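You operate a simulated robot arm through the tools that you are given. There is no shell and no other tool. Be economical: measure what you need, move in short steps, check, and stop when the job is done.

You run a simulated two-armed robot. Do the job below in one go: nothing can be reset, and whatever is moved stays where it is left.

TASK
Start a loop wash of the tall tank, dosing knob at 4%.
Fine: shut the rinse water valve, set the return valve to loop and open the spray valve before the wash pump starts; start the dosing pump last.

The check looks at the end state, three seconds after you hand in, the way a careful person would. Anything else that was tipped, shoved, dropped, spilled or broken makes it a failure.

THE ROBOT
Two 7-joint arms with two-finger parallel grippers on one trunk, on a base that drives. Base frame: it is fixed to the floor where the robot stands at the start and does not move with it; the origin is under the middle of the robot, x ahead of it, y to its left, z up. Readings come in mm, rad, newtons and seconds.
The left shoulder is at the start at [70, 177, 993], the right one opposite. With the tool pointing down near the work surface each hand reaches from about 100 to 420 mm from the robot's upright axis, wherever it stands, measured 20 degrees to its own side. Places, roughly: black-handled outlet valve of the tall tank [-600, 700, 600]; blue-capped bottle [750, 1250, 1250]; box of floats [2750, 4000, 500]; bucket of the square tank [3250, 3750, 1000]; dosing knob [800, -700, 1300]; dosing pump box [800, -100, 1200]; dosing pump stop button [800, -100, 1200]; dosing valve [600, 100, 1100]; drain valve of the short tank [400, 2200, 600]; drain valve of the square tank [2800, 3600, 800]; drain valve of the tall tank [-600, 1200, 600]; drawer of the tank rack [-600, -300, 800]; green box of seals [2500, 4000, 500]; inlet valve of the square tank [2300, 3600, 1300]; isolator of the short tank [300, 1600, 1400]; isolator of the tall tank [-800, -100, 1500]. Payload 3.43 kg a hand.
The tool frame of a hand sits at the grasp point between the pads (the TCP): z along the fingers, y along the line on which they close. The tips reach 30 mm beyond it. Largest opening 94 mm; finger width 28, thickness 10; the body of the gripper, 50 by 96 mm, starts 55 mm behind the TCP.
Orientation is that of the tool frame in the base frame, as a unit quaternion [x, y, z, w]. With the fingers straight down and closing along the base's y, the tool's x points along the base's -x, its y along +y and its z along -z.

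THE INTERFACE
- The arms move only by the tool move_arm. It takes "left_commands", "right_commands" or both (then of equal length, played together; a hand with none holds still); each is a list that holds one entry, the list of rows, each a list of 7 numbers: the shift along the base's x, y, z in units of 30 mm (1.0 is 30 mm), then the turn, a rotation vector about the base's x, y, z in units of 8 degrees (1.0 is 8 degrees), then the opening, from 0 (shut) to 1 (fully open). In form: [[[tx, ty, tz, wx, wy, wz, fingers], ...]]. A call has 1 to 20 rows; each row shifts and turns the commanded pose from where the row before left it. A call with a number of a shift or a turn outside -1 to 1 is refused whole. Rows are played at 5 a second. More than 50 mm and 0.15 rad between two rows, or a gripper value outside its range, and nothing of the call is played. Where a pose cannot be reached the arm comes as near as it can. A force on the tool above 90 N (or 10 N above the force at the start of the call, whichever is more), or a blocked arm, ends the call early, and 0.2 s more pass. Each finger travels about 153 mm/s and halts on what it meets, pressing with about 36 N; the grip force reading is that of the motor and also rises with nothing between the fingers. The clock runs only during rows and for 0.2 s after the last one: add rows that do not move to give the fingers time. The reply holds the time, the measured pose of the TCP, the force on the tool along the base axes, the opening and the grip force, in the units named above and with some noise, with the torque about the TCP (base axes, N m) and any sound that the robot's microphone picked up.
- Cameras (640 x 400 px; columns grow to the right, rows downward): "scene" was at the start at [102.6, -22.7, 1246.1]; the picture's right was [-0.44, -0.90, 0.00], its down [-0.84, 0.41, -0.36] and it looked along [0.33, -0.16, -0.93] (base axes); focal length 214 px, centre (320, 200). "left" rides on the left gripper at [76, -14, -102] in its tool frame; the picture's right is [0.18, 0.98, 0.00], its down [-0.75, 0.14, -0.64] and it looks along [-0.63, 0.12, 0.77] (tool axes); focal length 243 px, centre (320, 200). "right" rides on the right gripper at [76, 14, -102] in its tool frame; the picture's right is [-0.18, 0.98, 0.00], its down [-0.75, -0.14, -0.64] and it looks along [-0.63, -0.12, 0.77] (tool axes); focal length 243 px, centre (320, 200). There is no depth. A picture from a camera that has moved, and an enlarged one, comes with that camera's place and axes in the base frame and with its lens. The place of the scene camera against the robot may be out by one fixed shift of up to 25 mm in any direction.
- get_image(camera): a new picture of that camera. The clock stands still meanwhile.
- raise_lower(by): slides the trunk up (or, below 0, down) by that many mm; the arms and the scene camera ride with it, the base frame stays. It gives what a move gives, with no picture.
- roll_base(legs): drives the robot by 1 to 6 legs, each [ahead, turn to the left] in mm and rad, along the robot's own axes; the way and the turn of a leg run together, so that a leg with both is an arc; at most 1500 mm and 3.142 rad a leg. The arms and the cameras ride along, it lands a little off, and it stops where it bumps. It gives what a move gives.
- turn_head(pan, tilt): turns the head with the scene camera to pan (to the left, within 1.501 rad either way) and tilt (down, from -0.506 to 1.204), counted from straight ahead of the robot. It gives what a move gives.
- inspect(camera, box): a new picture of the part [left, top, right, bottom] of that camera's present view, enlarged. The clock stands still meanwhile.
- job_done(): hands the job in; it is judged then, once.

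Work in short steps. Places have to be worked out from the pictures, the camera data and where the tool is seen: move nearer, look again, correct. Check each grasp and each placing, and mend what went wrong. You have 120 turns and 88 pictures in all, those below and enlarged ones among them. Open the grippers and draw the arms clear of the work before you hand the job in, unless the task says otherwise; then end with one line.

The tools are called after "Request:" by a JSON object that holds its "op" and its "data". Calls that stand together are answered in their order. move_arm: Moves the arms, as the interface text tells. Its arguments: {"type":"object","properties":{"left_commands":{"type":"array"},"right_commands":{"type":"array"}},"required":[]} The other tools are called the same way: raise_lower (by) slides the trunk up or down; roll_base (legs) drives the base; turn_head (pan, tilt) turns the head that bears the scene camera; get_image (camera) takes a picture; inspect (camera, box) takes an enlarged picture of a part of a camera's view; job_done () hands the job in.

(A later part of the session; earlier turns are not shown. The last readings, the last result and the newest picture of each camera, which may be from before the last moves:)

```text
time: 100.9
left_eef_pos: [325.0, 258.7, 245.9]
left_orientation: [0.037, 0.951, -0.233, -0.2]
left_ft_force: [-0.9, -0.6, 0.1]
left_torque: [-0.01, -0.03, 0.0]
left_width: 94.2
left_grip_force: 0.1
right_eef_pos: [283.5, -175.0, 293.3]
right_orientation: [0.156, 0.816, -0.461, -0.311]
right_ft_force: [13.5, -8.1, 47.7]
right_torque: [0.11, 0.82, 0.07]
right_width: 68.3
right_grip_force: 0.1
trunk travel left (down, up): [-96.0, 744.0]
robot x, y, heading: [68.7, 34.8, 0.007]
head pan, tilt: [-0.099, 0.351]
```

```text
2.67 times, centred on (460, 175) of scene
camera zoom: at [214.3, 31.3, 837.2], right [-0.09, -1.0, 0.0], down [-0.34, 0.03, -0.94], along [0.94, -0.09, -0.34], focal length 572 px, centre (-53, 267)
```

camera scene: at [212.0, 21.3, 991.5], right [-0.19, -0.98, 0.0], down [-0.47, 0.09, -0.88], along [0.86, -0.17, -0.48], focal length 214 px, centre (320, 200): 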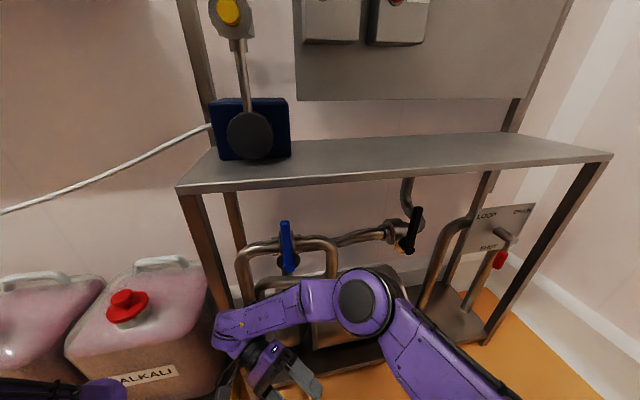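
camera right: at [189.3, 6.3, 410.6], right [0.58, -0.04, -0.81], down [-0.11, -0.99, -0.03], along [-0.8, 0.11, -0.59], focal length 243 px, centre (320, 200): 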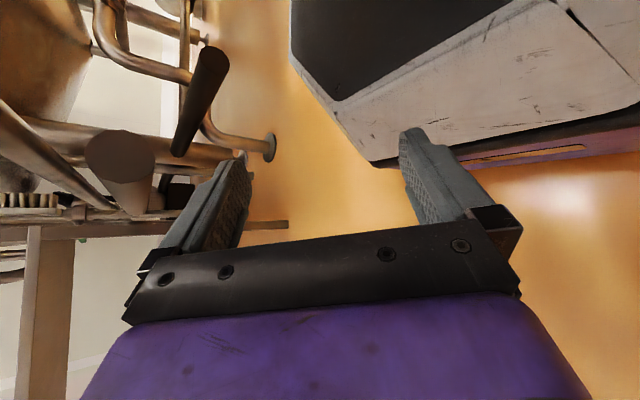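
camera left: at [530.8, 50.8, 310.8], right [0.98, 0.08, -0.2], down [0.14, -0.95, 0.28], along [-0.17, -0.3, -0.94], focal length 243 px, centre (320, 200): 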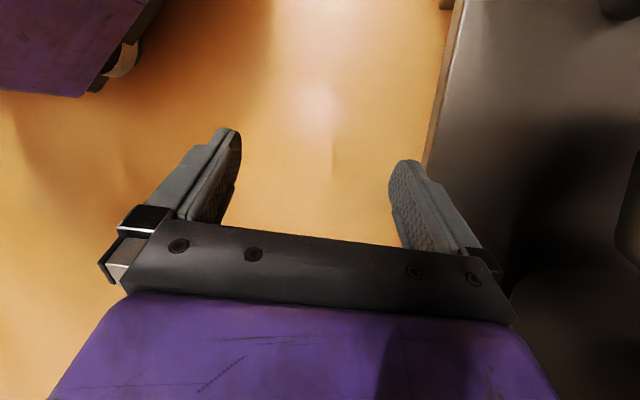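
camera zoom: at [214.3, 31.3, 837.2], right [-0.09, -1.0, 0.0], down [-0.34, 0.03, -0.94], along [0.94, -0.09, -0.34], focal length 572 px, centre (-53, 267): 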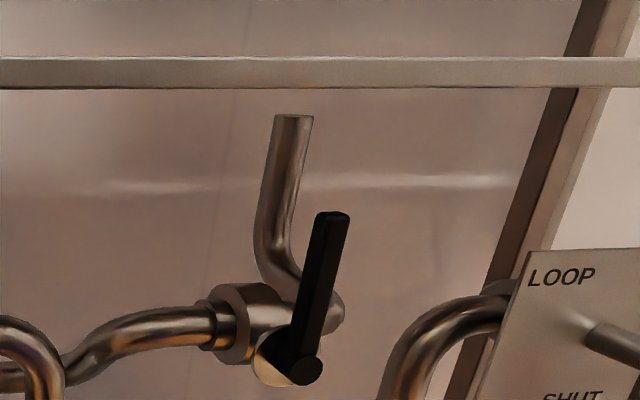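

Right hand got pressed on the robot's own base, so I raise. The blue line comes from the floor into pump suction (rinse water, now shut); the black valve sits on the pump's delivery stub (spray line): handle up at about (588,-286,732), pivot z 606. Return lever red tip at about (603,-644,500).

Request:
{"op": "raise_lower", "data": {"by": 350}}

Request:
{"op": "roll_base", "data": {"legs": [[0, -1.4]]}}

Request:
{"op": "roll_base", "data": {"legs": [[290, 0], [0, 1.05]]}}

Request:
{"op": "turn_head", "data": {"pan": 0.0, "tilt": 0.75}}

Request:
{"op": "get_image", "data": {"camera": "scene"}}

```text
time: 104.3
left_eef_pos: [324.8, 260.2, 595.2]
left_orientation: [0.036, 0.951, -0.232, -0.2]
left_ft_force: [-0.1, -0.1, 0.7]
left_torque: [-0.02, -0.02, -0.02]
left_width: 94.2
left_grip_force: 0.1
right_eef_pos: [283.6, -174.7, 640.5]
right_orientation: [0.153, 0.817, -0.46, -0.312]
right_ft_force: [-0.8, 0.5, 0.8]
right_torque: [-0.02, -0.02, 0.01]
right_width: 93.8
right_grip_force: 0.1
trunk travel left (down, up): [-446.0, 394.0]
robot x, y, heading: [69.3, 41.2, 0.008]
head pan, tilt: [-0.099, 0.351]
```

```text
time: 108.1
left_eef_pos: [337.8, -170.9, 595.0]
left_orientation: [0.633, 0.71, -0.052, -0.303]
left_ft_force: [0.8, -0.6, -0.3]
left_torque: [0.02, 0.03, 0.01]
left_width: 93.9
left_grip_force: 0.1
right_eef_pos: [-96.2, -212.6, 641.4]
right_orientation: [0.639, 0.532, -0.157, -0.533]
right_ft_force: [0.7, -0.1, -0.3]
right_torque: [0.0, 0.01, 0.05]
right_width: 94.0
right_grip_force: 0.1
trunk travel left (down, up): [-446.0, 394.0]
robot x, y, heading: [68.8, 34.1, -1.378]
head pan, tilt: [-0.099, 0.351]
```

```text
time: 111.7
left_eef_pos: [411.3, -207.9, 589.2]
left_orientation: [0.447, 0.797, -0.139, -0.382]
left_ft_force: [1.6, 2.3, -1.1]
left_torque: [-0.14, 0.12, 0.23]
left_width: 94.1
left_grip_force: 0.0
right_eef_pos: [122.3, -507.3, 682.4]
right_orientation: [0.463, 0.64, -0.284, -0.544]
right_ft_force: [-0.3, 1.0, 0.5]
right_torque: [-0.02, -0.01, 0.02]
right_width: 94.3
right_grip_force: 0.0
trunk travel left (down, up): [-446.0, 394.0]
robot x, y, heading: [137.4, -264.3, -0.931]
head pan, tilt: [-0.099, 0.351]
stopped in leg 2: the robot was blocked; the commanded pose is now the measured one
```

```text
time: 112.5
left_eef_pos: [410.7, -189.7, 581.3]
left_orientation: [0.446, 0.792, -0.138, -0.394]
left_ft_force: [-1.2, 2.3, -2.1]
left_torque: [-0.12, 0.08, 0.23]
left_width: 94.1
left_grip_force: 0.1
right_eef_pos: [119.8, -488.7, 684.5]
right_orientation: [0.469, 0.627, -0.291, -0.55]
right_ft_force: [-0.5, 0.3, 0.2]
right_torque: [0.03, 0.0, 0.02]
right_width: 94.1
right_grip_force: 0.1
trunk travel left (down, up): [-446.0, 394.0]
robot x, y, heading: [121.3, -251.8, -0.85]
head pan, tilt: [0.0, 0.75]
```

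```text
27 pictures are left
camera scene: at [65.5, -461.8, 1153.6], right [-0.74, -0.65, -0.16], down [-0.36, 0.58, -0.73], along [0.57, -0.48, -0.66], focal length 214 px, centre (320, 200)
```

scene: 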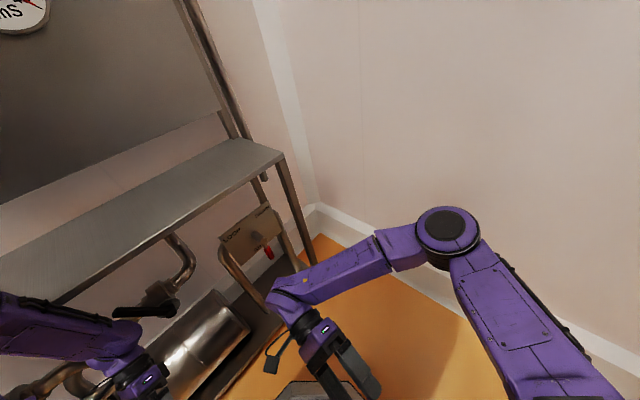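

The left elbow caught the bench edge again. I turn back right a little to release it.

Request:
{"op": "roll_base", "data": {"legs": [[0, -0.2]]}}

Request:
{"op": "roll_base", "data": {"legs": [[0, -0.1]]}}

Request:
{"op": "turn_head", "data": {"pan": 0.7, "tilt": 0.75}}

Request:
{"op": "get_image", "data": {"camera": "scene"}}

```text
time: 113.3
left_eef_pos: [408.5, -155.7, 547.7]
left_orientation: [0.497, 0.707, -0.294, -0.409]
left_ft_force: [-1.1, 0.7, 0.4]
left_torque: [-0.02, -0.01, 0.05]
left_width: 93.9
left_grip_force: 0.0
right_eef_pos: [149.3, -408.4, 712.9]
right_orientation: [-0.429, -0.541, 0.372, 0.62]
right_ft_force: [1.8, 0.1, -0.7]
right_torque: [0.03, 0.04, 0.06]
right_width: 94.1
right_grip_force: 0.1
trunk travel left (down, up): [-446.0, 394.0]
robot x, y, heading: [113.4, -240.4, -0.825]
head pan, tilt: [0.0, 0.75]
stopped in leg 1: the robot was blocked; the commanded pose is now the measured one
```

```text
time: 114.0
left_eef_pos: [449.8, -119.6, 545.9]
left_orientation: [0.522, 0.669, -0.417, -0.326]
left_ft_force: [1.1, 1.5, -0.6]
left_torque: [-0.05, 0.03, 0.11]
left_width: 94.0
left_grip_force: 0.1
right_eef_pos: [177.9, -382.1, 627.6]
right_orientation: [-0.452, -0.546, 0.373, 0.599]
right_ft_force: [0.3, 0.4, 1.9]
right_torque: [0.01, -0.07, 0.01]
right_width: 93.7
right_grip_force: 0.2
trunk travel left (down, up): [-446.0, 394.0]
robot x, y, heading: [109.7, -237.2, -0.807]
head pan, tilt: [0.0, 0.75]
stopped in leg 1: the robot was blocked; the commanded pose is now the measured one
```

```text
time: 115.1
left_eef_pos: [469.2, -90.7, 486.1]
left_orientation: [0.494, 0.655, -0.443, -0.362]
left_ft_force: [-0.7, 0.1, -0.2]
left_torque: [-0.01, 0.01, 0.06]
left_width: 94.0
left_grip_force: 0.0
right_eef_pos: [212.6, -294.9, 672.4]
right_orientation: [-0.511, -0.458, 0.436, 0.582]
right_ft_force: [0.1, -1.6, -1.7]
right_torque: [0.04, 0.08, -0.06]
right_width: 93.9
right_grip_force: 0.0
trunk travel left (down, up): [-446.0, 394.0]
robot x, y, heading: [81.2, -261.2, -0.751]
head pan, tilt: [0.7, 0.75]
```

```text
26 pictures are left
camera scene: at [124.6, -222.2, 1173.1], right [-0.06, -1.0, 0.06], down [-0.63, -0.01, -0.78], along [0.78, -0.08, -0.63], focal length 214 px, centre (320, 200)
```

scene: 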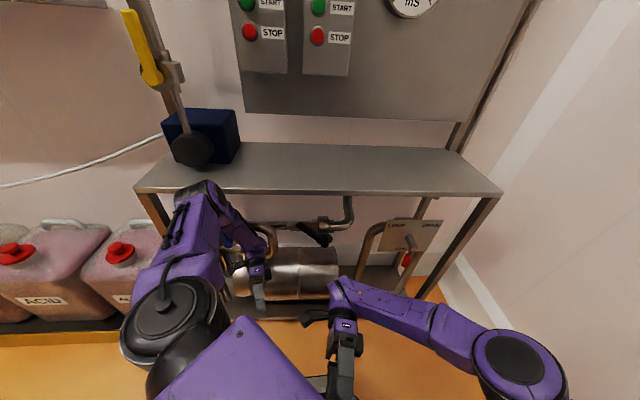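

Left elbow touches the bench front edge. Reversing moves it away (−x), so I reverse 80 mm.

Request:
{"op": "roll_base", "data": {"legs": [[-90, 0]]}}

Request:
{"op": "get_image", "data": {"camera": "scene"}}

```text
time: 115.8
left_eef_pos: [477.9, -163.3, 425.8]
left_orientation: [0.456, 0.605, -0.458, -0.466]
left_ft_force: [-2.8, 2.6, -2.3]
left_torque: [-0.07, 0.14, 0.22]
left_width: 93.9
left_grip_force: 0.0
right_eef_pos: [259.2, -406.9, 578.2]
right_orientation: [0.576, 0.464, -0.469, -0.482]
right_ft_force: [1.1, 3.3, 1.7]
right_torque: [-0.02, -0.11, 0.24]
right_width: 94.2
right_grip_force: 0.0
trunk travel left (down, up): [-446.0, 394.0]
robot x, y, heading: [79.7, -253.8, -0.762]
head pan, tilt: [0.7, 0.75]
stopped in leg 1: the robot was blocked; the commanded pose is now the measured one
```

```text
25 pictures are left
camera scene: at [180.9, -277.9, 1155.1], right [-0.06, -1.0, 0.01], down [-0.67, 0.03, -0.74], along [0.74, -0.05, -0.67], focal length 214 px, centre (320, 200)
```

scene: 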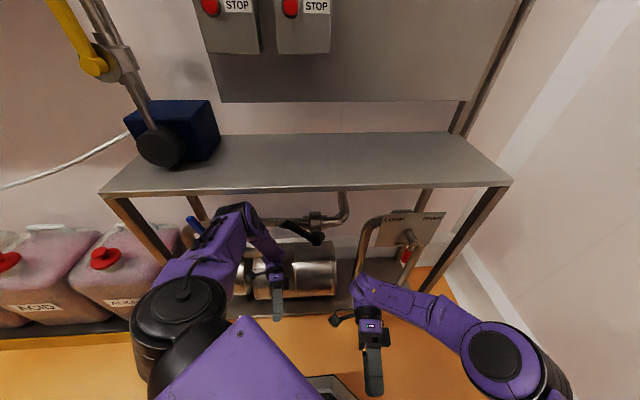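

Tilt gone; the black handle now seems to point left (+y). I reverse again gently.

Request:
{"op": "roll_base", "data": {"legs": [[-50, 0]]}}

Request:
{"op": "roll_base", "data": {"legs": [[-60, 0]]}}

Request:
{"op": "get_image", "data": {"camera": "scene"}}

```text
time: 116.6
left_eef_pos: [467.8, -146.2, 426.7]
left_orientation: [0.458, 0.606, -0.448, -0.471]
left_ft_force: [-0.6, -0.3, 0.0]
left_torque: [-0.03, 0.0, -0.01]
left_width: 93.8
left_grip_force: 0.1
right_eef_pos: [241.7, -375.3, 589.2]
right_orientation: [0.532, 0.479, -0.46, -0.525]
right_ft_force: [0.3, -0.5, -0.4]
right_torque: [-0.03, 0.04, -0.03]
right_width: 94.0
right_grip_force: 0.2
trunk travel left (down, up): [-446.0, 394.0]
robot x, y, heading: [70.1, -245.2, -0.762]
head pan, tilt: [0.7, 0.75]
stopped in leg 1: the robot was blocked; the commanded pose is now the measured one
```

```text
time: 117.5
left_eef_pos: [424.7, -104.6, 426.3]
left_orientation: [0.458, 0.606, -0.448, -0.472]
left_ft_force: [0.3, 0.8, -0.1]
left_torque: [0.0, -0.01, 0.02]
left_width: 94.1
left_grip_force: 0.0
right_eef_pos: [200.2, -332.1, 588.2]
right_orientation: [0.533, 0.478, -0.461, -0.524]
right_ft_force: [-0.5, 0.0, 0.5]
right_torque: [0.0, -0.01, 0.03]
right_width: 94.2
right_grip_force: 0.0
trunk travel left (down, up): [-446.0, 394.0]
robot x, y, heading: [26.8, -204.1, -0.762]
head pan, tilt: [0.7, 0.75]
```

```text
24 pictures are left
camera scene: at [146.9, -241.6, 1151.3], right [-0.06, -1.0, 0.0], down [-0.68, 0.04, -0.73], along [0.73, -0.05, -0.68], focal length 214 px, centre (320, 200)
```

scene: 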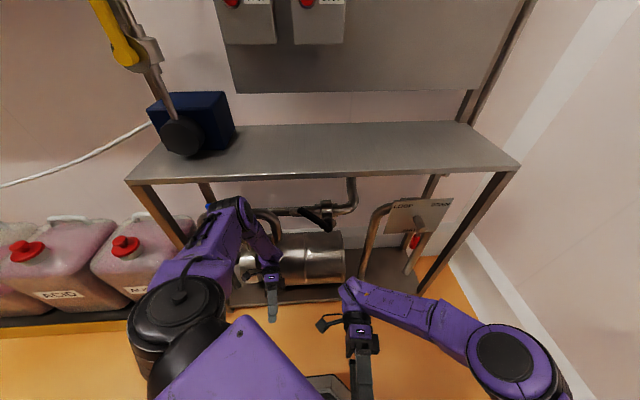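

Free now. I reverse a touch more and turn toward the bench, then check both handles.

Request:
{"op": "roll_base", "data": {"legs": [[-60, 0], [0, 0.5]]}}

Request:
{"op": "move_arm", "data": {"left_commands": [[[-1, 1, 0, 0, 0, 0, 1], [-1, 1, 0, 0, 0, 0, 1], [-1, 1, 0, 0, 0, 0, 1], [-1, 0, 0, 0, 0, 0, 1], [0, 0, 0, 0, 0, 0, 1]]]}}

Request:
{"op": "turn_head", "data": {"pan": 0.0, "tilt": 0.6}}

Request:
{"op": "inspect", "data": {"camera": "scene", "box": [140, 110, 460, 310]}}

```text
time: 120.0
left_eef_pos: [280.1, 120.9, 424.9]
left_orientation: [0.289, 0.702, -0.554, -0.342]
left_ft_force: [0.7, 0.2, -0.5]
left_torque: [0.01, 0.02, 0.04]
left_width: 94.0
left_grip_force: 0.1
right_eef_pos: [196.8, -187.9, 587.1]
right_orientation: [0.394, 0.597, -0.579, -0.391]
right_ft_force: [-0.3, 0.1, -0.1]
right_torque: [0.0, -0.01, -0.01]
right_width: 94.3
right_grip_force: 0.0
trunk travel left (down, up): [-446.0, 394.0]
robot x, y, heading: [-17.0, -159.6, -0.256]
head pan, tilt: [0.7, 0.75]
```

```text
time: 121.2
left_eef_pos: [161.3, 210.2, 425.5]
left_orientation: [0.289, 0.702, -0.554, -0.342]
left_ft_force: [0.7, -0.1, 0.6]
left_torque: [-0.02, 0.01, -0.02]
left_width: 94.1
left_grip_force: 0.2
right_eef_pos: [196.5, -187.2, 588.0]
right_orientation: [0.394, 0.598, -0.579, -0.391]
right_ft_force: [0.2, -0.5, 0.2]
right_torque: [-0.03, -0.02, 0.0]
right_width: 93.8
right_grip_force: 0.0
trunk travel left (down, up): [-446.0, 394.0]
robot x, y, heading: [-15.8, -164.5, -0.245]
head pan, tilt: [0.7, 0.75]
```

```text
time: 122.2
left_eef_pos: [158.6, 208.9, 424.8]
left_orientation: [0.29, 0.701, -0.554, -0.343]
left_ft_force: [0.0, 0.0, -0.1]
left_torque: [0.0, 0.01, 0.0]
left_width: 94.0
left_grip_force: 0.0
right_eef_pos: [196.6, -187.9, 588.7]
right_orientation: [0.394, 0.598, -0.579, -0.39]
right_ft_force: [0.8, -0.7, -0.5]
right_torque: [-0.01, 0.02, 0.02]
right_width: 94.1
right_grip_force: 0.0
trunk travel left (down, up): [-446.0, 394.0]
robot x, y, heading: [-13.5, -160.8, -0.249]
head pan, tilt: [0.0, 0.6]
```

```text
2.00 times, centred on (300, 210) of scene
camera zoom: at [119.1, -194.6, 1164.0], right [-0.25, -0.97, 0.0], down [-0.55, 0.14, -0.82], along [0.8, -0.2, -0.57], focal length 429 px, centre (360, 180)
```

zoom: 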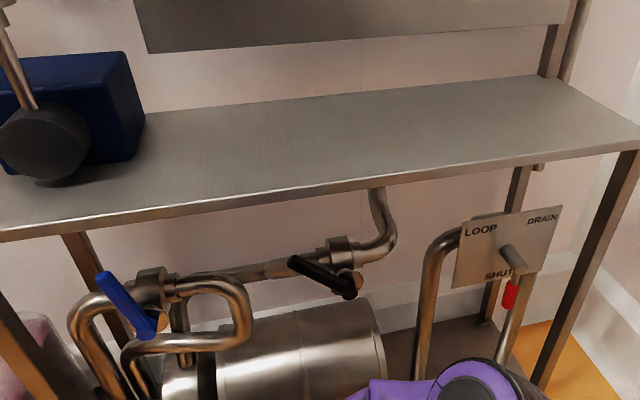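

Black handle is ~40° above horizontal (half open) and blue is ~55° above horizontal (half shut); both need finishing. The hands point backwards, so I rotate both to point forward (+x), fingers closed, moving out toward the work.

Request:
{"op": "move_arm", "data": {"left_commands": [[[0.47, -0.1, 0.53, 0.191, -0.756, 0.611, 0], [0.47, -0.1, 0.53, 0.191, -0.756, 0.611, 0], [0.47, -0.1, 0.53, 0.191, -0.756, 0.611, 0], [0.47, -0.1, 0.53, 0.191, -0.756, 0.611, 0], [0.47, -0.1, 0.53, 0.191, -0.756, 0.611, 0], [0.47, -0.1, 0.53, 0.191, -0.756, 0.611, 0], [0.47, -0.1, 0.53, 0.191, -0.756, 0.611, 0], [0.47, -0.1, 0.53, 0.191, -0.756, 0.611, 0], [0.47, -0.1, 0.53, 0.191, -0.756, 0.611, 0], [0.47, -0.1, 0.53, 0.191, -0.756, 0.611, 0], [0.47, -0.1, 0.53, 0.191, -0.756, 0.611, 0], [0.47, -0.1, 0.53, 0.191, -0.756, 0.611, 0], [0.47, -0.1, 0.53, 0.191, -0.756, 0.611, 0], [0.47, -0.1, 0.53, 0.191, -0.756, 0.611, 0], [0.47, -0.1, 0.53, 0.191, -0.756, 0.611, 0], [0.47, -0.1, 0.53, 0.191, -0.756, 0.611, 0], [0.47, -0.1, 0.53, 0.191, -0.756, 0.611, 0], [0.47, -0.1, 0.53, 0.191, -0.756, 0.611, 0], [0.47, -0.1, 0.53, 0.191, -0.756, 0.611, 0], [0, 0, 0, 0, 0, 0, 0]]], "right_commands": [[[0.35, -0.48, 0, 0.132, -0.706, 0.696, 0], [0.35, -0.48, 0, 0.132, -0.706, 0.696, 0], [0.35, -0.48, 0, 0.132, -0.706, 0.696, 0], [0.35, -0.48, 0, 0.132, -0.706, 0.696, 0], [0.35, -0.48, 0, 0.132, -0.706, 0.696, 0], [0.35, -0.48, 0, 0.132, -0.706, 0.696, 0], [0.35, -0.48, 0, 0.132, -0.706, 0.696, 0], [0.35, -0.48, 0, 0.132, -0.706, 0.696, 0], [0.35, -0.48, 0, 0.132, -0.706, 0.696, 0], [0.35, -0.48, 0, 0.132, -0.706, 0.696, 0], [0.35, -0.48, 0, 0.132, -0.706, 0.696, 0], [0.35, -0.48, 0, 0.132, -0.706, 0.696, 0], [0.35, -0.48, 0, 0.132, -0.706, 0.696, 0], [0.35, -0.48, 0, 0.132, -0.706, 0.696, 0], [0.35, -0.48, 0, 0.132, -0.706, 0.696, 0], [0.35, -0.48, 0, 0.132, -0.706, 0.696, 0], [0.35, -0.48, 0, 0.132, -0.706, 0.696, 0], [0.35, -0.48, 0, 0.132, -0.706, 0.696, 0], [0.35, -0.48, 0, 0.132, -0.706, 0.696, 0], [0.35, -0.48, 0, 0.132, -0.706, 0.696, 0]]]}}

Request:
{"op": "get_image", "data": {"camera": "scene"}}

```text
time: 126.4
left_eef_pos: [449.0, 182.4, 702.2]
left_orientation: [0.0, 0.705, 0.0, 0.709]
left_ft_force: [-0.4, 0.0, -0.2]
left_torque: [0.01, 0.02, 0.05]
left_width: 0.0
left_grip_force: 33.3
left hand out of reach, approached as far as the arm can: row 15, 16, 17, 18
right_eef_pos: [407.5, -478.2, 587.2]
right_orientation: [0.01, 0.72, -0.015, 0.694]
right_ft_force: [0.3, 0.0, 0.4]
right_torque: [-0.01, 0.02, -0.03]
right_width: 0.1
right_grip_force: 33.7
trunk travel left (down, up): [-446.0, 394.0]
robot x, y, heading: [-18.3, -161.6, -0.25]
head pan, tilt: [0.0, 0.6]
```

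```text
22 pictures are left
camera scene: at [119.4, -195.4, 1164.0], right [-0.25, -0.97, 0.0], down [-0.55, 0.14, -0.82], along [0.8, -0.2, -0.57], focal length 214 px, centre (320, 200)
```

scene: 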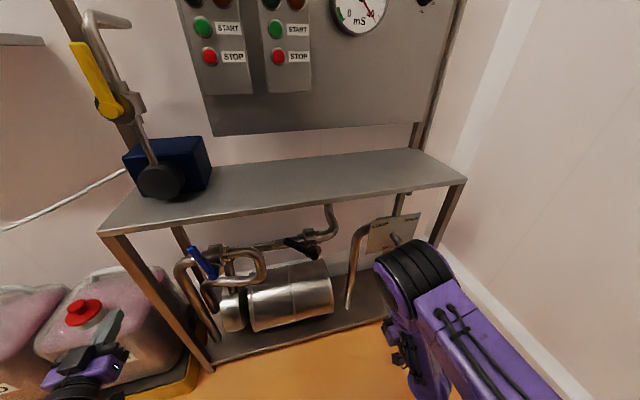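

Hands now point forward. I bring the left fingers beside the blue handle's +y side and push it toward −y to vertical (shut).

Request:
{"op": "move_arm", "data": {"left_commands": [[[0, -0.8, -0.1, 0, 0, 0, 0], [0, -0.8, -0.1, 0, 0, 0, 0], [0.95, 0, 0, 0, 0, 0, 0], [0.95, 0, 0, 0, 0, 0, 0], [0.95, 0, 0, 0, 0, 0, 0], [0.95, 0, 0, 0, 0, 0, 0], [0, 0, 0, 0, 0, 0, 0], [0, -0.5, 0, 0, 0, 0, 0], [0, -0.5, 0, 0, 0, 0, 0], [0, -0.5, 0, 0, 0, 0, 0], [0, -0.5, 0, 0, 0, 0, 0], [0, -0.5, 0, 0, 0, 0, 0], [0, -0.5, 0, 0, 0, 0, 0], [0, 0, 0, 0, 0, 0, 0]]]}}

Request:
{"op": "inspect", "data": {"camera": "scene", "box": [120, 200, 360, 350]}}

```text
time: 129.4
left_eef_pos: [540.0, 192.1, 681.9]
left_orientation: [0.001, 0.706, -0.002, 0.708]
left_ft_force: [-0.1, 0.4, -0.5]
left_torque: [0.03, 0.0, 0.04]
left_width: 0.3
left_grip_force: 32.9
left hand out of reach, approached as far as the arm can: row 1, 2, 3, 4, 5, 6, 8, 9, 10, 11, 12, 13
right_eef_pos: [407.0, -477.2, 588.3]
right_orientation: [0.01, 0.72, -0.015, 0.694]
right_ft_force: [-0.8, -1.2, -0.9]
right_torque: [-0.03, -0.02, 0.02]
right_width: 0.1
right_grip_force: 33.0
trunk travel left (down, up): [-446.0, 394.0]
robot x, y, heading: [-18.0, -161.6, -0.249]
head pan, tilt: [0.0, 0.6]
```

```text
2.67 times, centred on (240, 275) of scene
camera zoom: at [119.1, -194.9, 1164.1], right [-0.25, -0.97, 0.0], down [-0.55, 0.14, -0.83], along [0.8, -0.2, -0.57], focal length 572 px, centre (533, 0)
```

zoom: 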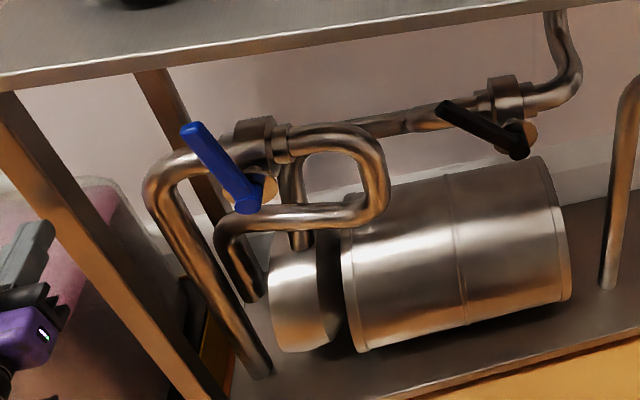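

The left arm is out of reach inward in this posture. I retract and pitch the hand 45° down, a more natural posture, then test reaching inward.

Request:
{"op": "move_arm", "data": {"left_commands": [[[-1, 0, 0, 0, 0, 0, 0], [-1, 0, 0, 0, 0, 0, 0], [-0.5, 0, 0, 0, 0.94, 0, 0], [-0.3, 0, 0, 0, 0.94, 0, 0], [0, 0, 0, 0, 0.94, 0, 0], [0, 0, 0, 0, 0.94, 0, 0], [0, 0, 0, 0, 0.94, 0, 0], [0, 0, 0, 0, 0.94, 0, 0], [0, -1, 0, 0, 0, 0, 0], [0, -1, 0, 0, 0, 0, 0], [0, -0.5, 0, 0, 0, 0, 0], [0, 0, 0, 0, 0, 0, 0]]]}}

```text
time: 132.0
left_eef_pos: [481.9, 130.1, 673.4]
left_orientation: [-0.002, 0.924, 0.002, 0.382]
left_ft_force: [0.3, -0.1, 0.2]
left_torque: [-0.03, 0.02, 0.01]
left_width: 0.0
left_grip_force: 32.5
left hand out of reach, approached as far as the arm can: row 4, 5, 9, 10, 11
right_eef_pos: [406.6, -475.8, 587.9]
right_orientation: [0.011, 0.72, -0.016, 0.694]
right_ft_force: [0.8, -0.3, -0.2]
right_torque: [-0.01, -0.02, -0.03]
right_width: 0.0
right_grip_force: 33.5
trunk travel left (down, up): [-446.0, 394.0]
robot x, y, heading: [-16.7, -160.9, -0.249]
head pan, tilt: [0.0, 0.6]
```

Still limited; the arm configuration is twisted. I bring it back to a start-like, tool-down posture to see whether it recovers.

Request:
{"op": "move_arm", "data": {"left_commands": [[[-1, 0, 0.5, 0, 0.9, 0, 0], [-1, 0, 0.5, 0, 0.9, 0, 0], [-0.5, 0, 1, 0, 0.9, 0, 0], [0, 0, 1, 0, 0.9, 0, 0], [0, 0, 1, 0, 0.9, -0.3, 0], [0, 0, 1, 0, 0.9, -0.3, 0], [0, 0, 1, 0, 0.2, -0.6, 0], [0, 0, 0, 0, 0, -0.6, 0], [0, -1, 0, 0, 0, 0, 0], [0, -1, 0, 0, 0, 0, 0], [0, -1, 0, 0, 0, 0, 0], [0, -1, 0, 0, 0, 0, 0], [0, 0, 0, 0, 0, 0, 0]]]}}

Request:
{"op": "get_image", "data": {"camera": "scene"}}

```text
time: 134.8
left_eef_pos: [465.5, 31.8, 839.0]
left_orientation: [0.122, 0.992, -0.015, -0.001]
left_ft_force: [0.0, -0.4, 0.3]
left_torque: [0.01, 0.01, 0.0]
left_width: 0.1
left_grip_force: 32.6
left hand out of reach, approached as far as the arm can: row 1, 2, 10, 11, 12
right_eef_pos: [407.2, -476.6, 587.2]
right_orientation: [0.01, 0.72, -0.016, 0.694]
right_ft_force: [-0.2, -0.2, 0.8]
right_torque: [0.05, 0.03, 0.02]
right_width: 0.1
right_grip_force: 33.0
trunk travel left (down, up): [-446.0, 394.0]
robot x, y, heading: [-18.5, -161.3, -0.249]
head pan, tilt: [0.0, 0.6]
```

```text
20 pictures are left
camera scene: at [118.9, -194.9, 1164.1], right [-0.25, -0.97, 0.0], down [-0.55, 0.14, -0.83], along [0.8, -0.2, -0.56], focal length 214 px, centre (320, 200)
```

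scene: 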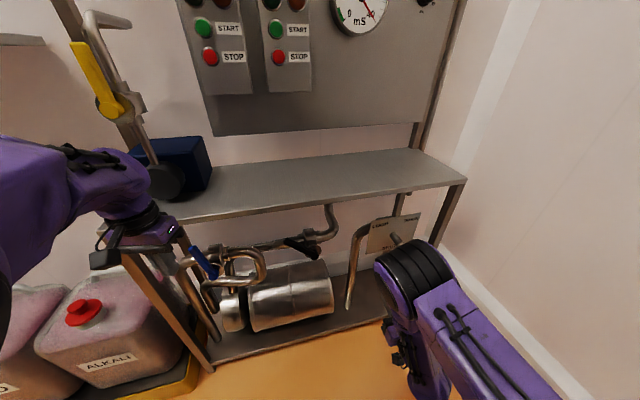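

We're simply too far. I retract both hands, square up to the bench and drive 120 mm closer.

Request:
{"op": "move_arm", "data": {"left_commands": [[[-1, 0, 0, 0, 0, 0, 0], [-1, 0, 0, 0, 0, 0, 0], [-1, 0, 0, 0, 0, 0, 0], [-1, 0, 0, 0, 0, 0, 0], [-0.5, 0, 0, 0, 0, 0, 0], [0, 0, 0, 0, 0, 0, 0]]], "right_commands": [[[-1, 0, 0, 0, 0, 0, 0], [-1, 0, 0, 0, 0, 0, 0], [-1, 0, 0, 0, 0, 0, 0], [-1, 0, 0, 0, 0, 0, 0], [-1, 0, 0, 0, 0, 0, 0], [0, 0, 0, 0, 0, 0, 0]]]}}

Request:
{"op": "roll_base", "data": {"legs": [[0, 0.25], [110, 0]]}}

Request:
{"op": "get_image", "data": {"camera": "scene"}}

```text
time: 136.2
left_eef_pos: [434.5, 70.9, 799.3]
left_orientation: [0.122, 0.992, -0.015, 0.0]
left_ft_force: [-0.2, 0.0, -0.9]
left_torque: [0.02, 0.04, 0.0]
left_width: 0.2
left_grip_force: 33.1
left hand out of reach, approached as far as the arm can: row 1, 2, 3, 4, 5
right_eef_pos: [261.9, -473.3, 587.1]
right_orientation: [0.01, 0.72, -0.016, 0.693]
right_ft_force: [-0.4, -0.1, 1.0]
right_torque: [-0.02, 0.03, 0.02]
right_width: 0.1
right_grip_force: 32.9
right hand out of reach, approached as far as the arm can: row 3, 4
trunk travel left (down, up): [-446.0, 394.0]
robot x, y, heading: [-19.2, -162.5, -0.252]
head pan, tilt: [0.0, 0.6]
```

```text
time: 138.2
left_eef_pos: [475.6, 169.9, 797.6]
left_orientation: [0.002, 1.0, -0.015, 0.001]
left_ft_force: [0.5, -0.4, -0.4]
left_torque: [0.02, 0.01, 0.01]
left_width: 0.1
left_grip_force: 33.1
right_eef_pos: [438.9, -398.9, 586.8]
right_orientation: [-0.077, 0.717, 0.068, 0.69]
right_ft_force: [-0.6, -0.8, -0.9]
right_torque: [-0.01, 0.0, 0.01]
right_width: 0.0
right_grip_force: 33.1
trunk travel left (down, up): [-446.0, 394.0]
robot x, y, heading: [89.5, -159.8, -0.011]
head pan, tilt: [0.0, 0.6]
```

```text
19 pictures are left
camera scene: at [234.3, -162.5, 1163.9], right [-0.01, -1.0, 0.0], down [-0.57, 0.0, -0.82], along [0.82, -0.01, -0.57], focal length 214 px, centre (320, 200)
```

scene: 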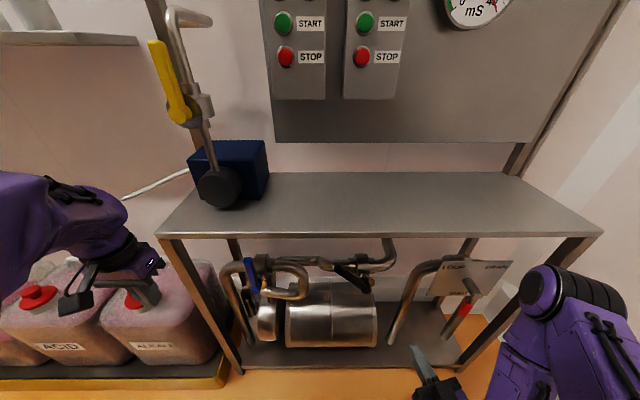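

Now close. I try the right hand: up and inward to above the black handle's tip.

Request:
{"op": "move_arm", "data": {"right_commands": [[[0, 0.6, 1, 0, 0, 0, 0], [0, 0.8, 1, 0, 0, 0, 0], [0, 1, 1, 0, 0, 0, 0], [0, 1, 1, 0, 0, 0, 0], [0, 1, 0.6, 0, 0, 0, 0], [0, 1, 0, 0, 0, 0, 0], [0, 0.8, 0, 0, 0, 0, 0], [0, 0, 0, 0, 0, 0, 0]]]}}

```text
time: 140.1
left_eef_pos: [474.9, 169.4, 798.4]
left_orientation: [0.002, 1.0, -0.017, 0.001]
left_ft_force: [0.2, 0.7, 0.3]
left_torque: [-0.02, 0.01, -0.01]
left_width: 0.0
left_grip_force: 32.6
right_eef_pos: [468.2, -199.9, 668.8]
right_orientation: [-0.077, 0.717, 0.068, 0.69]
right_ft_force: [-0.2, 0.1, 0.5]
right_torque: [0.03, 0.01, 0.02]
right_width: 0.2
right_grip_force: 32.8
right hand out of reach, approached as far as the arm can: row 2, 3, 4
trunk travel left (down, up): [-446.0, 394.0]
robot x, y, heading: [93.6, -166.8, -0.01]
head pan, tilt: [0.0, 0.6]
```

Reached y −200; now up to z≈730, then forward over the handle.

Request:
{"op": "move_arm", "data": {"right_commands": [[[0, 0, 1, 0, 0, 0, 0], [0, 0, 1, 0, 0, 0, 0], [0, 0, 0.2, 0, 0, 0, 0], [0.8, -0.3, 0, 0, 0, 0, 0], [0.8, -0.2, 0, 0, 0, 0, 0], [0.8, 0, 0, 0, 0, 0, 0], [0.7, 0, 0, 0, 0, 0, 0], [0, 0, 0, 0, 0, 0, 0]]]}}

Request:
{"op": "inspect", "data": {"camera": "scene", "box": [200, 220, 440, 370]}}

```text
time: 141.8
left_eef_pos: [473.7, 171.3, 798.6]
left_orientation: [0.002, 1.0, -0.016, 0.002]
left_ft_force: [0.3, 0.4, -0.1]
left_torque: [0.02, 0.02, 0.03]
left_width: 0.0
left_grip_force: 32.6
right_eef_pos: [561.8, -208.9, 730.2]
right_orientation: [-0.077, 0.716, 0.069, 0.69]
right_ft_force: [-10.0, 1.2, -2.3]
right_torque: [-0.01, 0.2, -0.01]
right_width: 0.0
right_grip_force: 33.3
right hand out of reach, approached as far as the arm can: row 2
trunk travel left (down, up): [-446.0, 394.0]
robot x, y, heading: [92.3, -163.7, -0.003]
head pan, tilt: [0.0, 0.6]
```

```text
2.67 times, centred on (320, 295) of scene
camera zoom: at [231.6, -162.5, 1164.2], right [-0.01, -1.0, 0.0], down [-0.56, 0.0, -0.83], along [0.83, -0.01, -0.56], focal length 572 px, centre (320, -53)
```

zoom: 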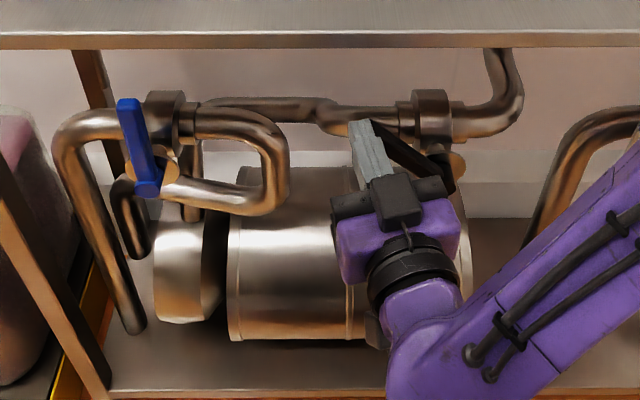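

There's slight contact in x near the handle tip. I back off, shift to y≈−245 (mid-handle, above it), re-enter and push down.

Request:
{"op": "move_arm", "data": {"right_commands": [[[-1, 0, 0, 0, 0, 0, 0], [0, -0.7, 0.2, 0, 0, 0, 0], [0, -0.6, 0.2, 0, 0, 0, 0], [0.9, 0, 0, 0, 0, 0, 0], [0, 0, 0, 0, 0, 0, 0], [0, 0, -0.6, 0, 0, 0, 0], [0, 0, -0.6, 0, 0, 0, 0], [0, 0, -0.6, 0, 0, 0, 0], [0, 0, -0.6, 0, 0, 0, 0], [0, 0, 0, 0, 0, 0, 0]]]}}

Request:
{"op": "inspect", "data": {"camera": "scene", "box": [200, 220, 440, 370]}}

```text
time: 144.1
left_eef_pos: [474.7, 170.5, 798.7]
left_orientation: [0.002, 1.0, -0.017, 0.002]
left_ft_force: [-0.4, 0.0, 1.2]
left_torque: [0.0, 0.01, -0.01]
left_width: 0.0
left_grip_force: 32.9
right_eef_pos: [561.0, -249.5, 670.0]
right_orientation: [-0.078, 0.716, 0.069, 0.69]
right_ft_force: [-1.3, 0.9, 0.0]
right_torque: [-0.01, -0.04, 0.0]
right_width: 0.1
right_grip_force: 32.7
trunk travel left (down, up): [-446.0, 394.0]
robot x, y, heading: [90.2, -164.4, -0.007]
head pan, tilt: [0.0, 0.6]
```

```text
2.67 times, centred on (320, 295) of scene
camera zoom: at [232.7, -162.4, 1164.1], right [-0.01, -1.0, 0.0], down [-0.56, 0.0, -0.83], along [0.83, -0.01, -0.56], focal length 572 px, centre (320, -53)
```

zoom: 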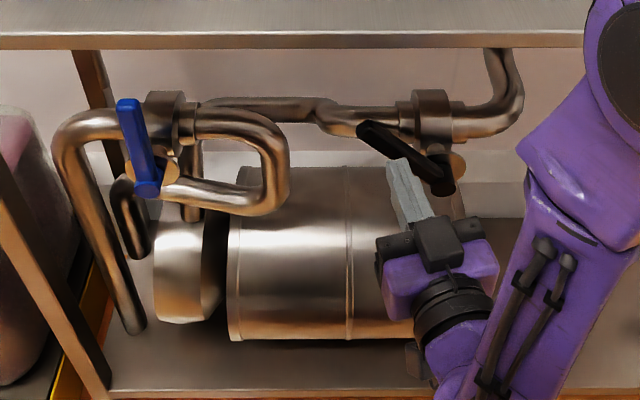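

Fingers were just in front of the handle. I raise, go 22 mm deeper, then push down.

Request:
{"op": "move_arm", "data": {"right_commands": [[[0, 0.3, 0.8, 0, 0, 0, 0], [0, 0, 0.8, 0, 0, 0, 0], [0.75, 0, 0, 0, 0, 0, 0], [0, 0, 0, 0, 0, 0, 0], [0, 0, -0.5, 0, 0, 0, 0], [0, 0, -0.5, 0, 0, 0, 0], [0, 0, -0.5, 0, 0, 0, 0], [0, 0, -0.5, 0, 0, 0, 0], [0, 0, -0.5, 0, 0, 0, 0], [0, 0, -0.5, 0, 0, 0, 0], [0, 0, 0, 0, 0, 0, 0]]]}}

Request:
{"op": "inspect", "data": {"camera": "scene", "box": [200, 220, 440, 370]}}

```text
time: 144.9
left_eef_pos: [470.5, 171.1, 799.8]
left_orientation: [0.003, 1.0, -0.018, 0.004]
left_ft_force: [1.0, 0.0, -0.3]
left_torque: [-0.04, 0.01, -0.01]
left_width: 0.2
left_grip_force: 32.7
right_eef_pos: [564.8, -234.5, 707.8]
right_orientation: [-0.088, 0.727, 0.075, 0.677]
right_ft_force: [-50.9, 6.5, 3.2]
right_torque: [0.3, 0.76, 0.55]
right_width: 0.0
right_grip_force: 33.2
trunk travel left (down, up): [-446.0, 394.0]
robot x, y, heading: [90.0, -166.7, -0.011]
head pan, tilt: [0.0, 0.6]
stopped in row 4 (right hand): the force on the tool passed its limit at 95 N (the readings are from after the stop); the commanded pose is now the measured one
```

```text
2.67 times, centred on (320, 295) of scene
camera zoom: at [225.1, -161.0, 1165.0], right [-0.01, -1.0, 0.0], down [-0.56, 0.0, -0.83], along [0.83, -0.01, -0.56], focal length 572 px, centre (320, -53)
```

zoom: 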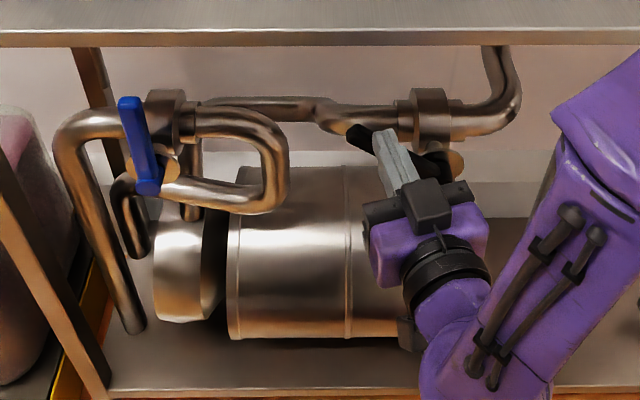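

Still hitting the handle face from the front. I back off, go to y≈−265, z≈738 where it's clear above, enter, then push diagonally down and +y.

Request:
{"op": "move_arm", "data": {"right_commands": [[[-0.8, 0, 0, 0, 0, 0, 0], [0, -0.5, 0.5, 0, 0, 0, 0], [0, -0.5, 0.5, 0, 0, 0, 0], [0, 0, 0, 0, 0, 0, 0], [0.7, 0, 0, 0, 0, 0, 0], [0.7, 0, 0, 0, 0, 0, 0], [0, 0, 0, 0, 0, 0, 0], [0, 0.3, -0.6, 0, 0, 0, 0], [0, 0.3, -0.6, 0, 0, 0, 0], [0, 0.3, -0.6, 0, 0, 0, 0], [0, 0.3, -0.6, 0, 0, 0, 0], [0, 0.2, -0.6, 0, 0, 0, 0], [0, 0.2, -0.5, 0, 0, 0, 0], [0, 0, 0, 0, 0, 0, 0]]]}}

Request:
{"op": "inspect", "data": {"camera": "scene", "box": [200, 220, 440, 370]}}

```text
time: 147.9
left_eef_pos: [471.3, 168.7, 803.5]
left_orientation: [0.003, 1.0, -0.018, 0.005]
left_ft_force: [-0.2, -0.3, 0.1]
left_torque: [0.01, -0.02, 0.01]
left_width: 0.0
left_grip_force: 33.2
right_eef_pos: [593.4, -228.1, 645.9]
right_orientation: [-0.074, 0.715, 0.067, 0.692]
right_ft_force: [20.8, -20.7, 77.4]
right_torque: [-0.53, -0.33, 0.13]
right_width: 0.0
right_grip_force: 32.9
trunk travel left (down, up): [-446.0, 394.0]
robot x, y, heading: [88.6, -162.7, -0.015]
head pan, tilt: [0.0, 0.6]
```

```text
2.67 times, centred on (320, 295) of scene
camera zoom: at [225.0, -164.1, 1166.1], right [-0.01, -1.0, 0.0], down [-0.56, 0.01, -0.83], along [0.83, -0.01, -0.56], focal length 572 px, centre (320, -53)
```

zoom: 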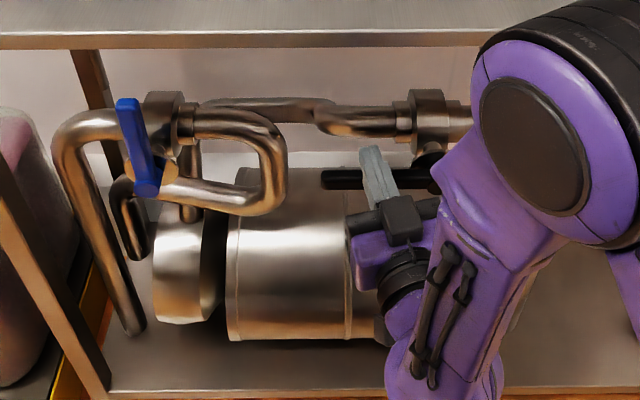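

Black spray handle is now horizontal against its stop (77 N): open. Perspective check shows the blue handle is vertical (shut). I withdraw the right hand and relocate the robot ~240 mm to the right for the return lever.

Request:
{"op": "move_arm", "data": {"right_commands": [[[0, 0, 0.5, 0, 0, 0, 0], [-1, 0, 0.3, 0, 0, 0, 0], [-1, 0, 0, 0, 0, 0, 0], [-1, 0, 0, 0, 0, 0, 0], [-1, 0, 0, 0, 0, 0, 0], [-1, 0, 0, 0, 0, 0, 0], [-1, 0, 0, 0, 0, 0, 0], [0, 0, 0, 0, 0, 0, 0]]]}}

Request:
{"op": "roll_base", "data": {"legs": [[-60, 0], [0, 0.75], [-330, 0]]}}

Request:
{"op": "roll_base", "data": {"legs": [[0, -0.75], [210, 0]]}}

Request:
{"op": "turn_head", "data": {"pan": -0.2, "tilt": 0.6}}

Request:
{"op": "get_image", "data": {"camera": "scene"}}

```text
time: 149.7
left_eef_pos: [473.6, 169.8, 797.9]
left_orientation: [0.003, 1.0, -0.017, 0.002]
left_ft_force: [0.0, 0.3, 0.0]
left_torque: [0.03, -0.02, -0.01]
left_width: 0.0
left_grip_force: 33.4
right_eef_pos: [426.7, -222.0, 661.3]
right_orientation: [-0.083, 0.721, 0.064, 0.685]
right_ft_force: [-1.1, -0.7, 0.4]
right_torque: [0.05, 0.02, 0.01]
right_width: 0.0
right_grip_force: 32.8
right hand out of reach, approached as far as the arm can: row 7
trunk travel left (down, up): [-446.0, 394.0]
robot x, y, heading: [89.7, -162.7, -0.007]
head pan, tilt: [0.0, 0.6]
```

```text
time: 154.5
left_eef_pos: [-159.1, 118.2, 799.0]
left_orientation: [-0.364, 0.931, -0.015, 0.007]
left_ft_force: [-0.2, 0.2, -1.0]
left_torque: [0.03, -0.03, 0.01]
left_width: 0.0
left_grip_force: 33.1
right_eef_pos: [71.6, -199.4, 663.1]
right_orientation: [-0.338, 0.641, 0.313, 0.614]
right_ft_force: [-0.2, -0.5, 0.8]
right_torque: [-0.05, -0.01, 0.01]
right_width: 0.0
right_grip_force: 32.9
trunk travel left (down, up): [-446.0, 394.0]
robot x, y, heading: [-210.3, -386.6, 0.739]
head pan, tilt: [0.0, 0.6]
```

```text
time: 158.1
left_eef_pos: [389.8, -64.2, 798.4]
left_orientation: [0.01, 1.0, -0.017, 0.002]
left_ft_force: [-0.1, 0.4, 0.4]
left_torque: [0.0, 0.02, 0.03]
left_width: 0.0
left_grip_force: 33.2
right_eef_pos: [339.0, -452.3, 662.0]
right_orientation: [-0.073, 0.72, 0.061, 0.687]
right_ft_force: [-1.2, 0.4, -0.4]
right_torque: [-0.03, 0.01, -0.03]
right_width: 0.0
right_grip_force: 33.3
trunk travel left (down, up): [-446.0, 394.0]
robot x, y, heading: [-5.8, -392.5, -0.025]
head pan, tilt: [0.0, 0.6]
```

```text
time: 158.9
left_eef_pos: [388.1, -64.6, 798.6]
left_orientation: [0.009, 1.0, -0.018, 0.001]
left_ft_force: [0.6, -0.7, 0.0]
left_torque: [0.01, -0.02, 0.02]
left_width: 0.1
left_grip_force: 33.5
right_eef_pos: [337.8, -452.3, 662.5]
right_orientation: [-0.074, 0.719, 0.062, 0.688]
right_ft_force: [-0.1, -0.3, -0.1]
right_torque: [0.01, -0.04, 0.0]
right_width: 0.1
right_grip_force: 33.2
trunk travel left (down, up): [-446.0, 394.0]
robot x, y, heading: [-1.0, -391.2, -0.022]
head pan, tilt: [-0.201, 0.6]
```

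```text
14 pictures are left
camera scene: at [139.0, -410.9, 1164.1], right [-0.22, -0.98, 0.0], down [-0.55, 0.12, -0.83], along [0.8, -0.18, -0.56], focal length 214 px, centre (320, 200)
```

scene: 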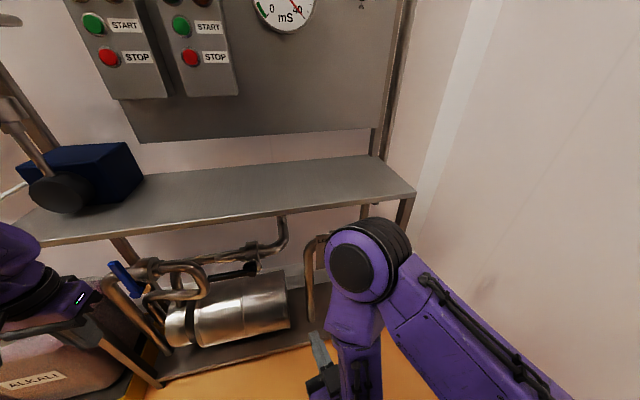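

Return lever: by triangulation its axis is at about (y −597, z 607), red grip at (≈575,−604,520), pointing down to SHUT. I drive 75 mm closer and place the right fingers on its −y side.

Request:
{"op": "roll_base", "data": {"legs": [[75, 0]]}}

Request:
{"op": "move_arm", "data": {"right_commands": [[[0, -1, -0.8, 0, 0, 0, 0], [0, -1, -0.8, 0, 0, 0, 0], [0, -1, -0.8, 0, 0, 0, 0], [0, -1, -0.8, 0, 0, 0, 0], [0, -1, -0.8, 0, 0, 0, 0], [0, -1, -0.7, 0, 0, 0, 0], [0, -0.5, 0, 0, 0, 0, 0], [0, 0, 0, 0, 0, 0, 0]]]}}

Request:
{"op": "get_image", "data": {"camera": "scene"}}

```text
time: 159.9
left_eef_pos: [465.8, -66.3, 797.0]
left_orientation: [0.009, 1.0, -0.018, 0.001]
left_ft_force: [0.5, 0.0, -0.2]
left_torque: [-0.02, 0.05, 0.01]
left_width: 0.0
left_grip_force: 33.3
right_eef_pos: [414.7, -454.1, 660.5]
right_orientation: [-0.074, 0.72, 0.061, 0.687]
right_ft_force: [-0.1, -0.7, 0.1]
right_torque: [-0.04, -0.04, 0.03]
right_width: 0.0
right_grip_force: 33.2
trunk travel left (down, up): [-446.0, 394.0]
robot x, y, heading: [75.4, -395.0, -0.023]
head pan, tilt: [-0.201, 0.6]
```

```text
time: 161.7
left_eef_pos: [464.5, -65.8, 797.7]
left_orientation: [0.009, 1.0, -0.017, 0.002]
left_ft_force: [-0.2, 0.7, 0.2]
left_torque: [0.02, 0.0, 0.01]
left_width: 0.0
left_grip_force: 32.9
right_eef_pos: [472.5, -635.3, 530.7]
right_orientation: [-0.074, 0.721, 0.061, 0.686]
right_ft_force: [0.8, -0.3, 0.2]
right_torque: [0.02, -0.03, -0.02]
right_width: 0.0
right_grip_force: 32.9
right hand out of reach, approached as far as the arm can: row 1, 2, 3, 4, 5, 6
trunk travel left (down, up): [-446.0, 394.0]
robot x, y, heading: [79.8, -390.8, -0.025]
head pan, tilt: [-0.201, 0.6]
```

```text
13 pictures are left
camera scene: at [215.0, -412.7, 1164.1], right [-0.22, -0.98, 0.0], down [-0.55, 0.13, -0.82], along [0.8, -0.18, -0.57], focal length 214 px, centre (320, 200)
```

scene: 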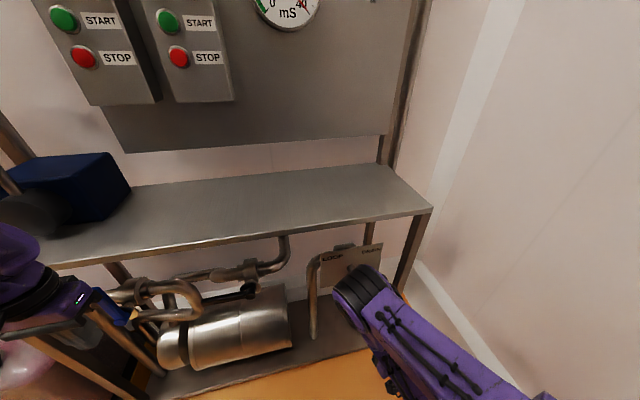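

Hand is beside the lever. I go forward and sweep the lever along its arc toward LOOP up to about 100°.

Request:
{"op": "move_arm", "data": {"right_commands": [[[0.9, -0.2, -0.2, 0, 0, 0, 0], [0.9, -0.1, -0.1, 0, 0, 0, 0], [0.9, 0, 0, 0, 0, 0, 0], [0.75, 0, 0, 0, 0, 0, 0], [0, 0, 0, 0, 0, 0, 0], [0, 0.87, 0, 0, 0, 0, 0], [0, 0.5, -0.04, 0, 0, 0, 0], [0, 0.5, -0.03, 0, 0, 0, 0], [0, 0.5, 0.13, 0, 0, 0, 0], [0, 0.5, 0.14, 0, 0, 0, 0], [0, 0.42, 0.3, 0, 0, 0, 0], [0, 0.41, 0.3, 0, 0, 0, 0], [0, 0.3, 0.43, 0, 0, 0, 0], [0, 0.3, 0.44, 0, 0, 0, 0], [0, 0.12, 0.5, 0, 0, 0, 0], [0, 0.11, 0.5, 0, 0, 0, 0], [0, 0, 0, 0, 0, 0, 0]]]}}

Request:
{"op": "inspect", "data": {"camera": "scene", "box": [240, 190, 480, 340]}}

```text
time: 165.3
left_eef_pos: [468.5, -69.6, 796.8]
left_orientation: [0.01, 1.0, -0.017, 0.0]
left_ft_force: [0.2, -0.3, 0.3]
left_torque: [0.0, 0.0, 0.0]
left_width: 0.3
left_grip_force: 32.9
right_eef_pos: [572.0, -512.7, 596.0]
right_orientation: [-0.074, 0.726, 0.062, 0.681]
right_ft_force: [-14.5, -11.8, -60.2]
right_torque: [0.9, 0.06, -0.26]
right_width: 0.0
right_grip_force: 33.1
trunk travel left (down, up): [-446.0, 394.0]
robot x, y, heading: [76.9, -391.8, -0.022]
head pan, tilt: [-0.201, 0.6]
```

```text
2.67 times, centred on (360, 265) of scene
camera zoom: at [219.9, -416.3, 1162.4], right [-0.22, -0.97, 0.0], down [-0.55, 0.13, -0.82], along [0.8, -0.18, -0.57], focal length 572 px, centre (213, 27)
```

zoom: 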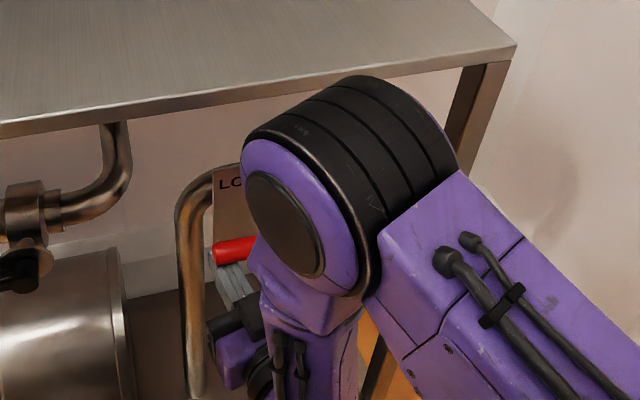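

Lever is about horizontal to the left, with 60 N reaction. I push a bit further up to learn whether that's friction or the stop.

Request:
{"op": "move_arm", "data": {"right_commands": [[[0, 0, 0.3, 0, 0, 0, 0], [0, 0, 0.3, 0, 0, 0, 0], [0, -0.05, 0.3, 0, 0, 0, 0], [0, -0.05, 0.3, 0, 0, 0, 0], [0, 0, 0, 0, 0, 0, 0]]]}}

Request:
{"op": "inspect", "data": {"camera": "scene", "box": [300, 230, 380, 280]}}

```text
time: 165.7
left_eef_pos: [467.9, -67.4, 796.8]
left_orientation: [0.008, 1.0, -0.018, 0.0]
left_ft_force: [0.8, 1.1, -0.4]
left_torque: [-0.03, 0.02, 0.01]
left_width: 0.0
left_grip_force: 33.4
right_eef_pos: [567.5, -512.3, 597.3]
right_orientation: [-0.078, 0.735, 0.061, 0.671]
right_ft_force: [-7.9, -7.7, -38.4]
right_torque: [0.2, 0.21, 0.39]
right_width: 0.0
right_grip_force: 32.4
trunk travel left (down, up): [-446.0, 394.0]
robot x, y, heading: [78.8, -391.7, -0.02]
head pan, tilt: [-0.201, 0.6]
stopped in row 2 (right hand): the force on the tool passed its limit at 97 N (the readings are from after the stop); the commanded pose is now the measured one
```

```text
8.00 times, centred on (340, 255) of scene
camera zoom: at [222.3, -414.0, 1163.1], right [-0.22, -0.97, 0.0], down [-0.56, 0.13, -0.82], along [0.8, -0.18, -0.57], focal length 1716 px, centre (160, -240)
```

zoom: 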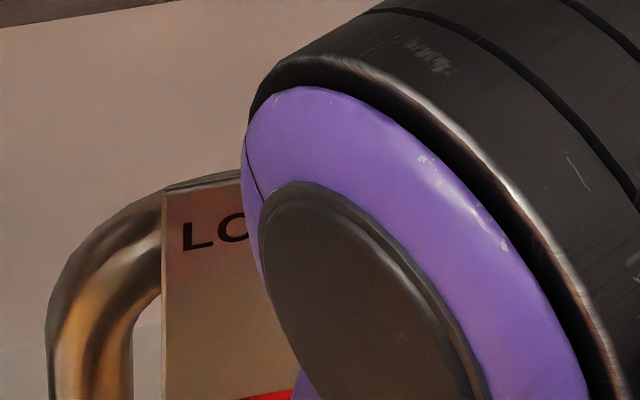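

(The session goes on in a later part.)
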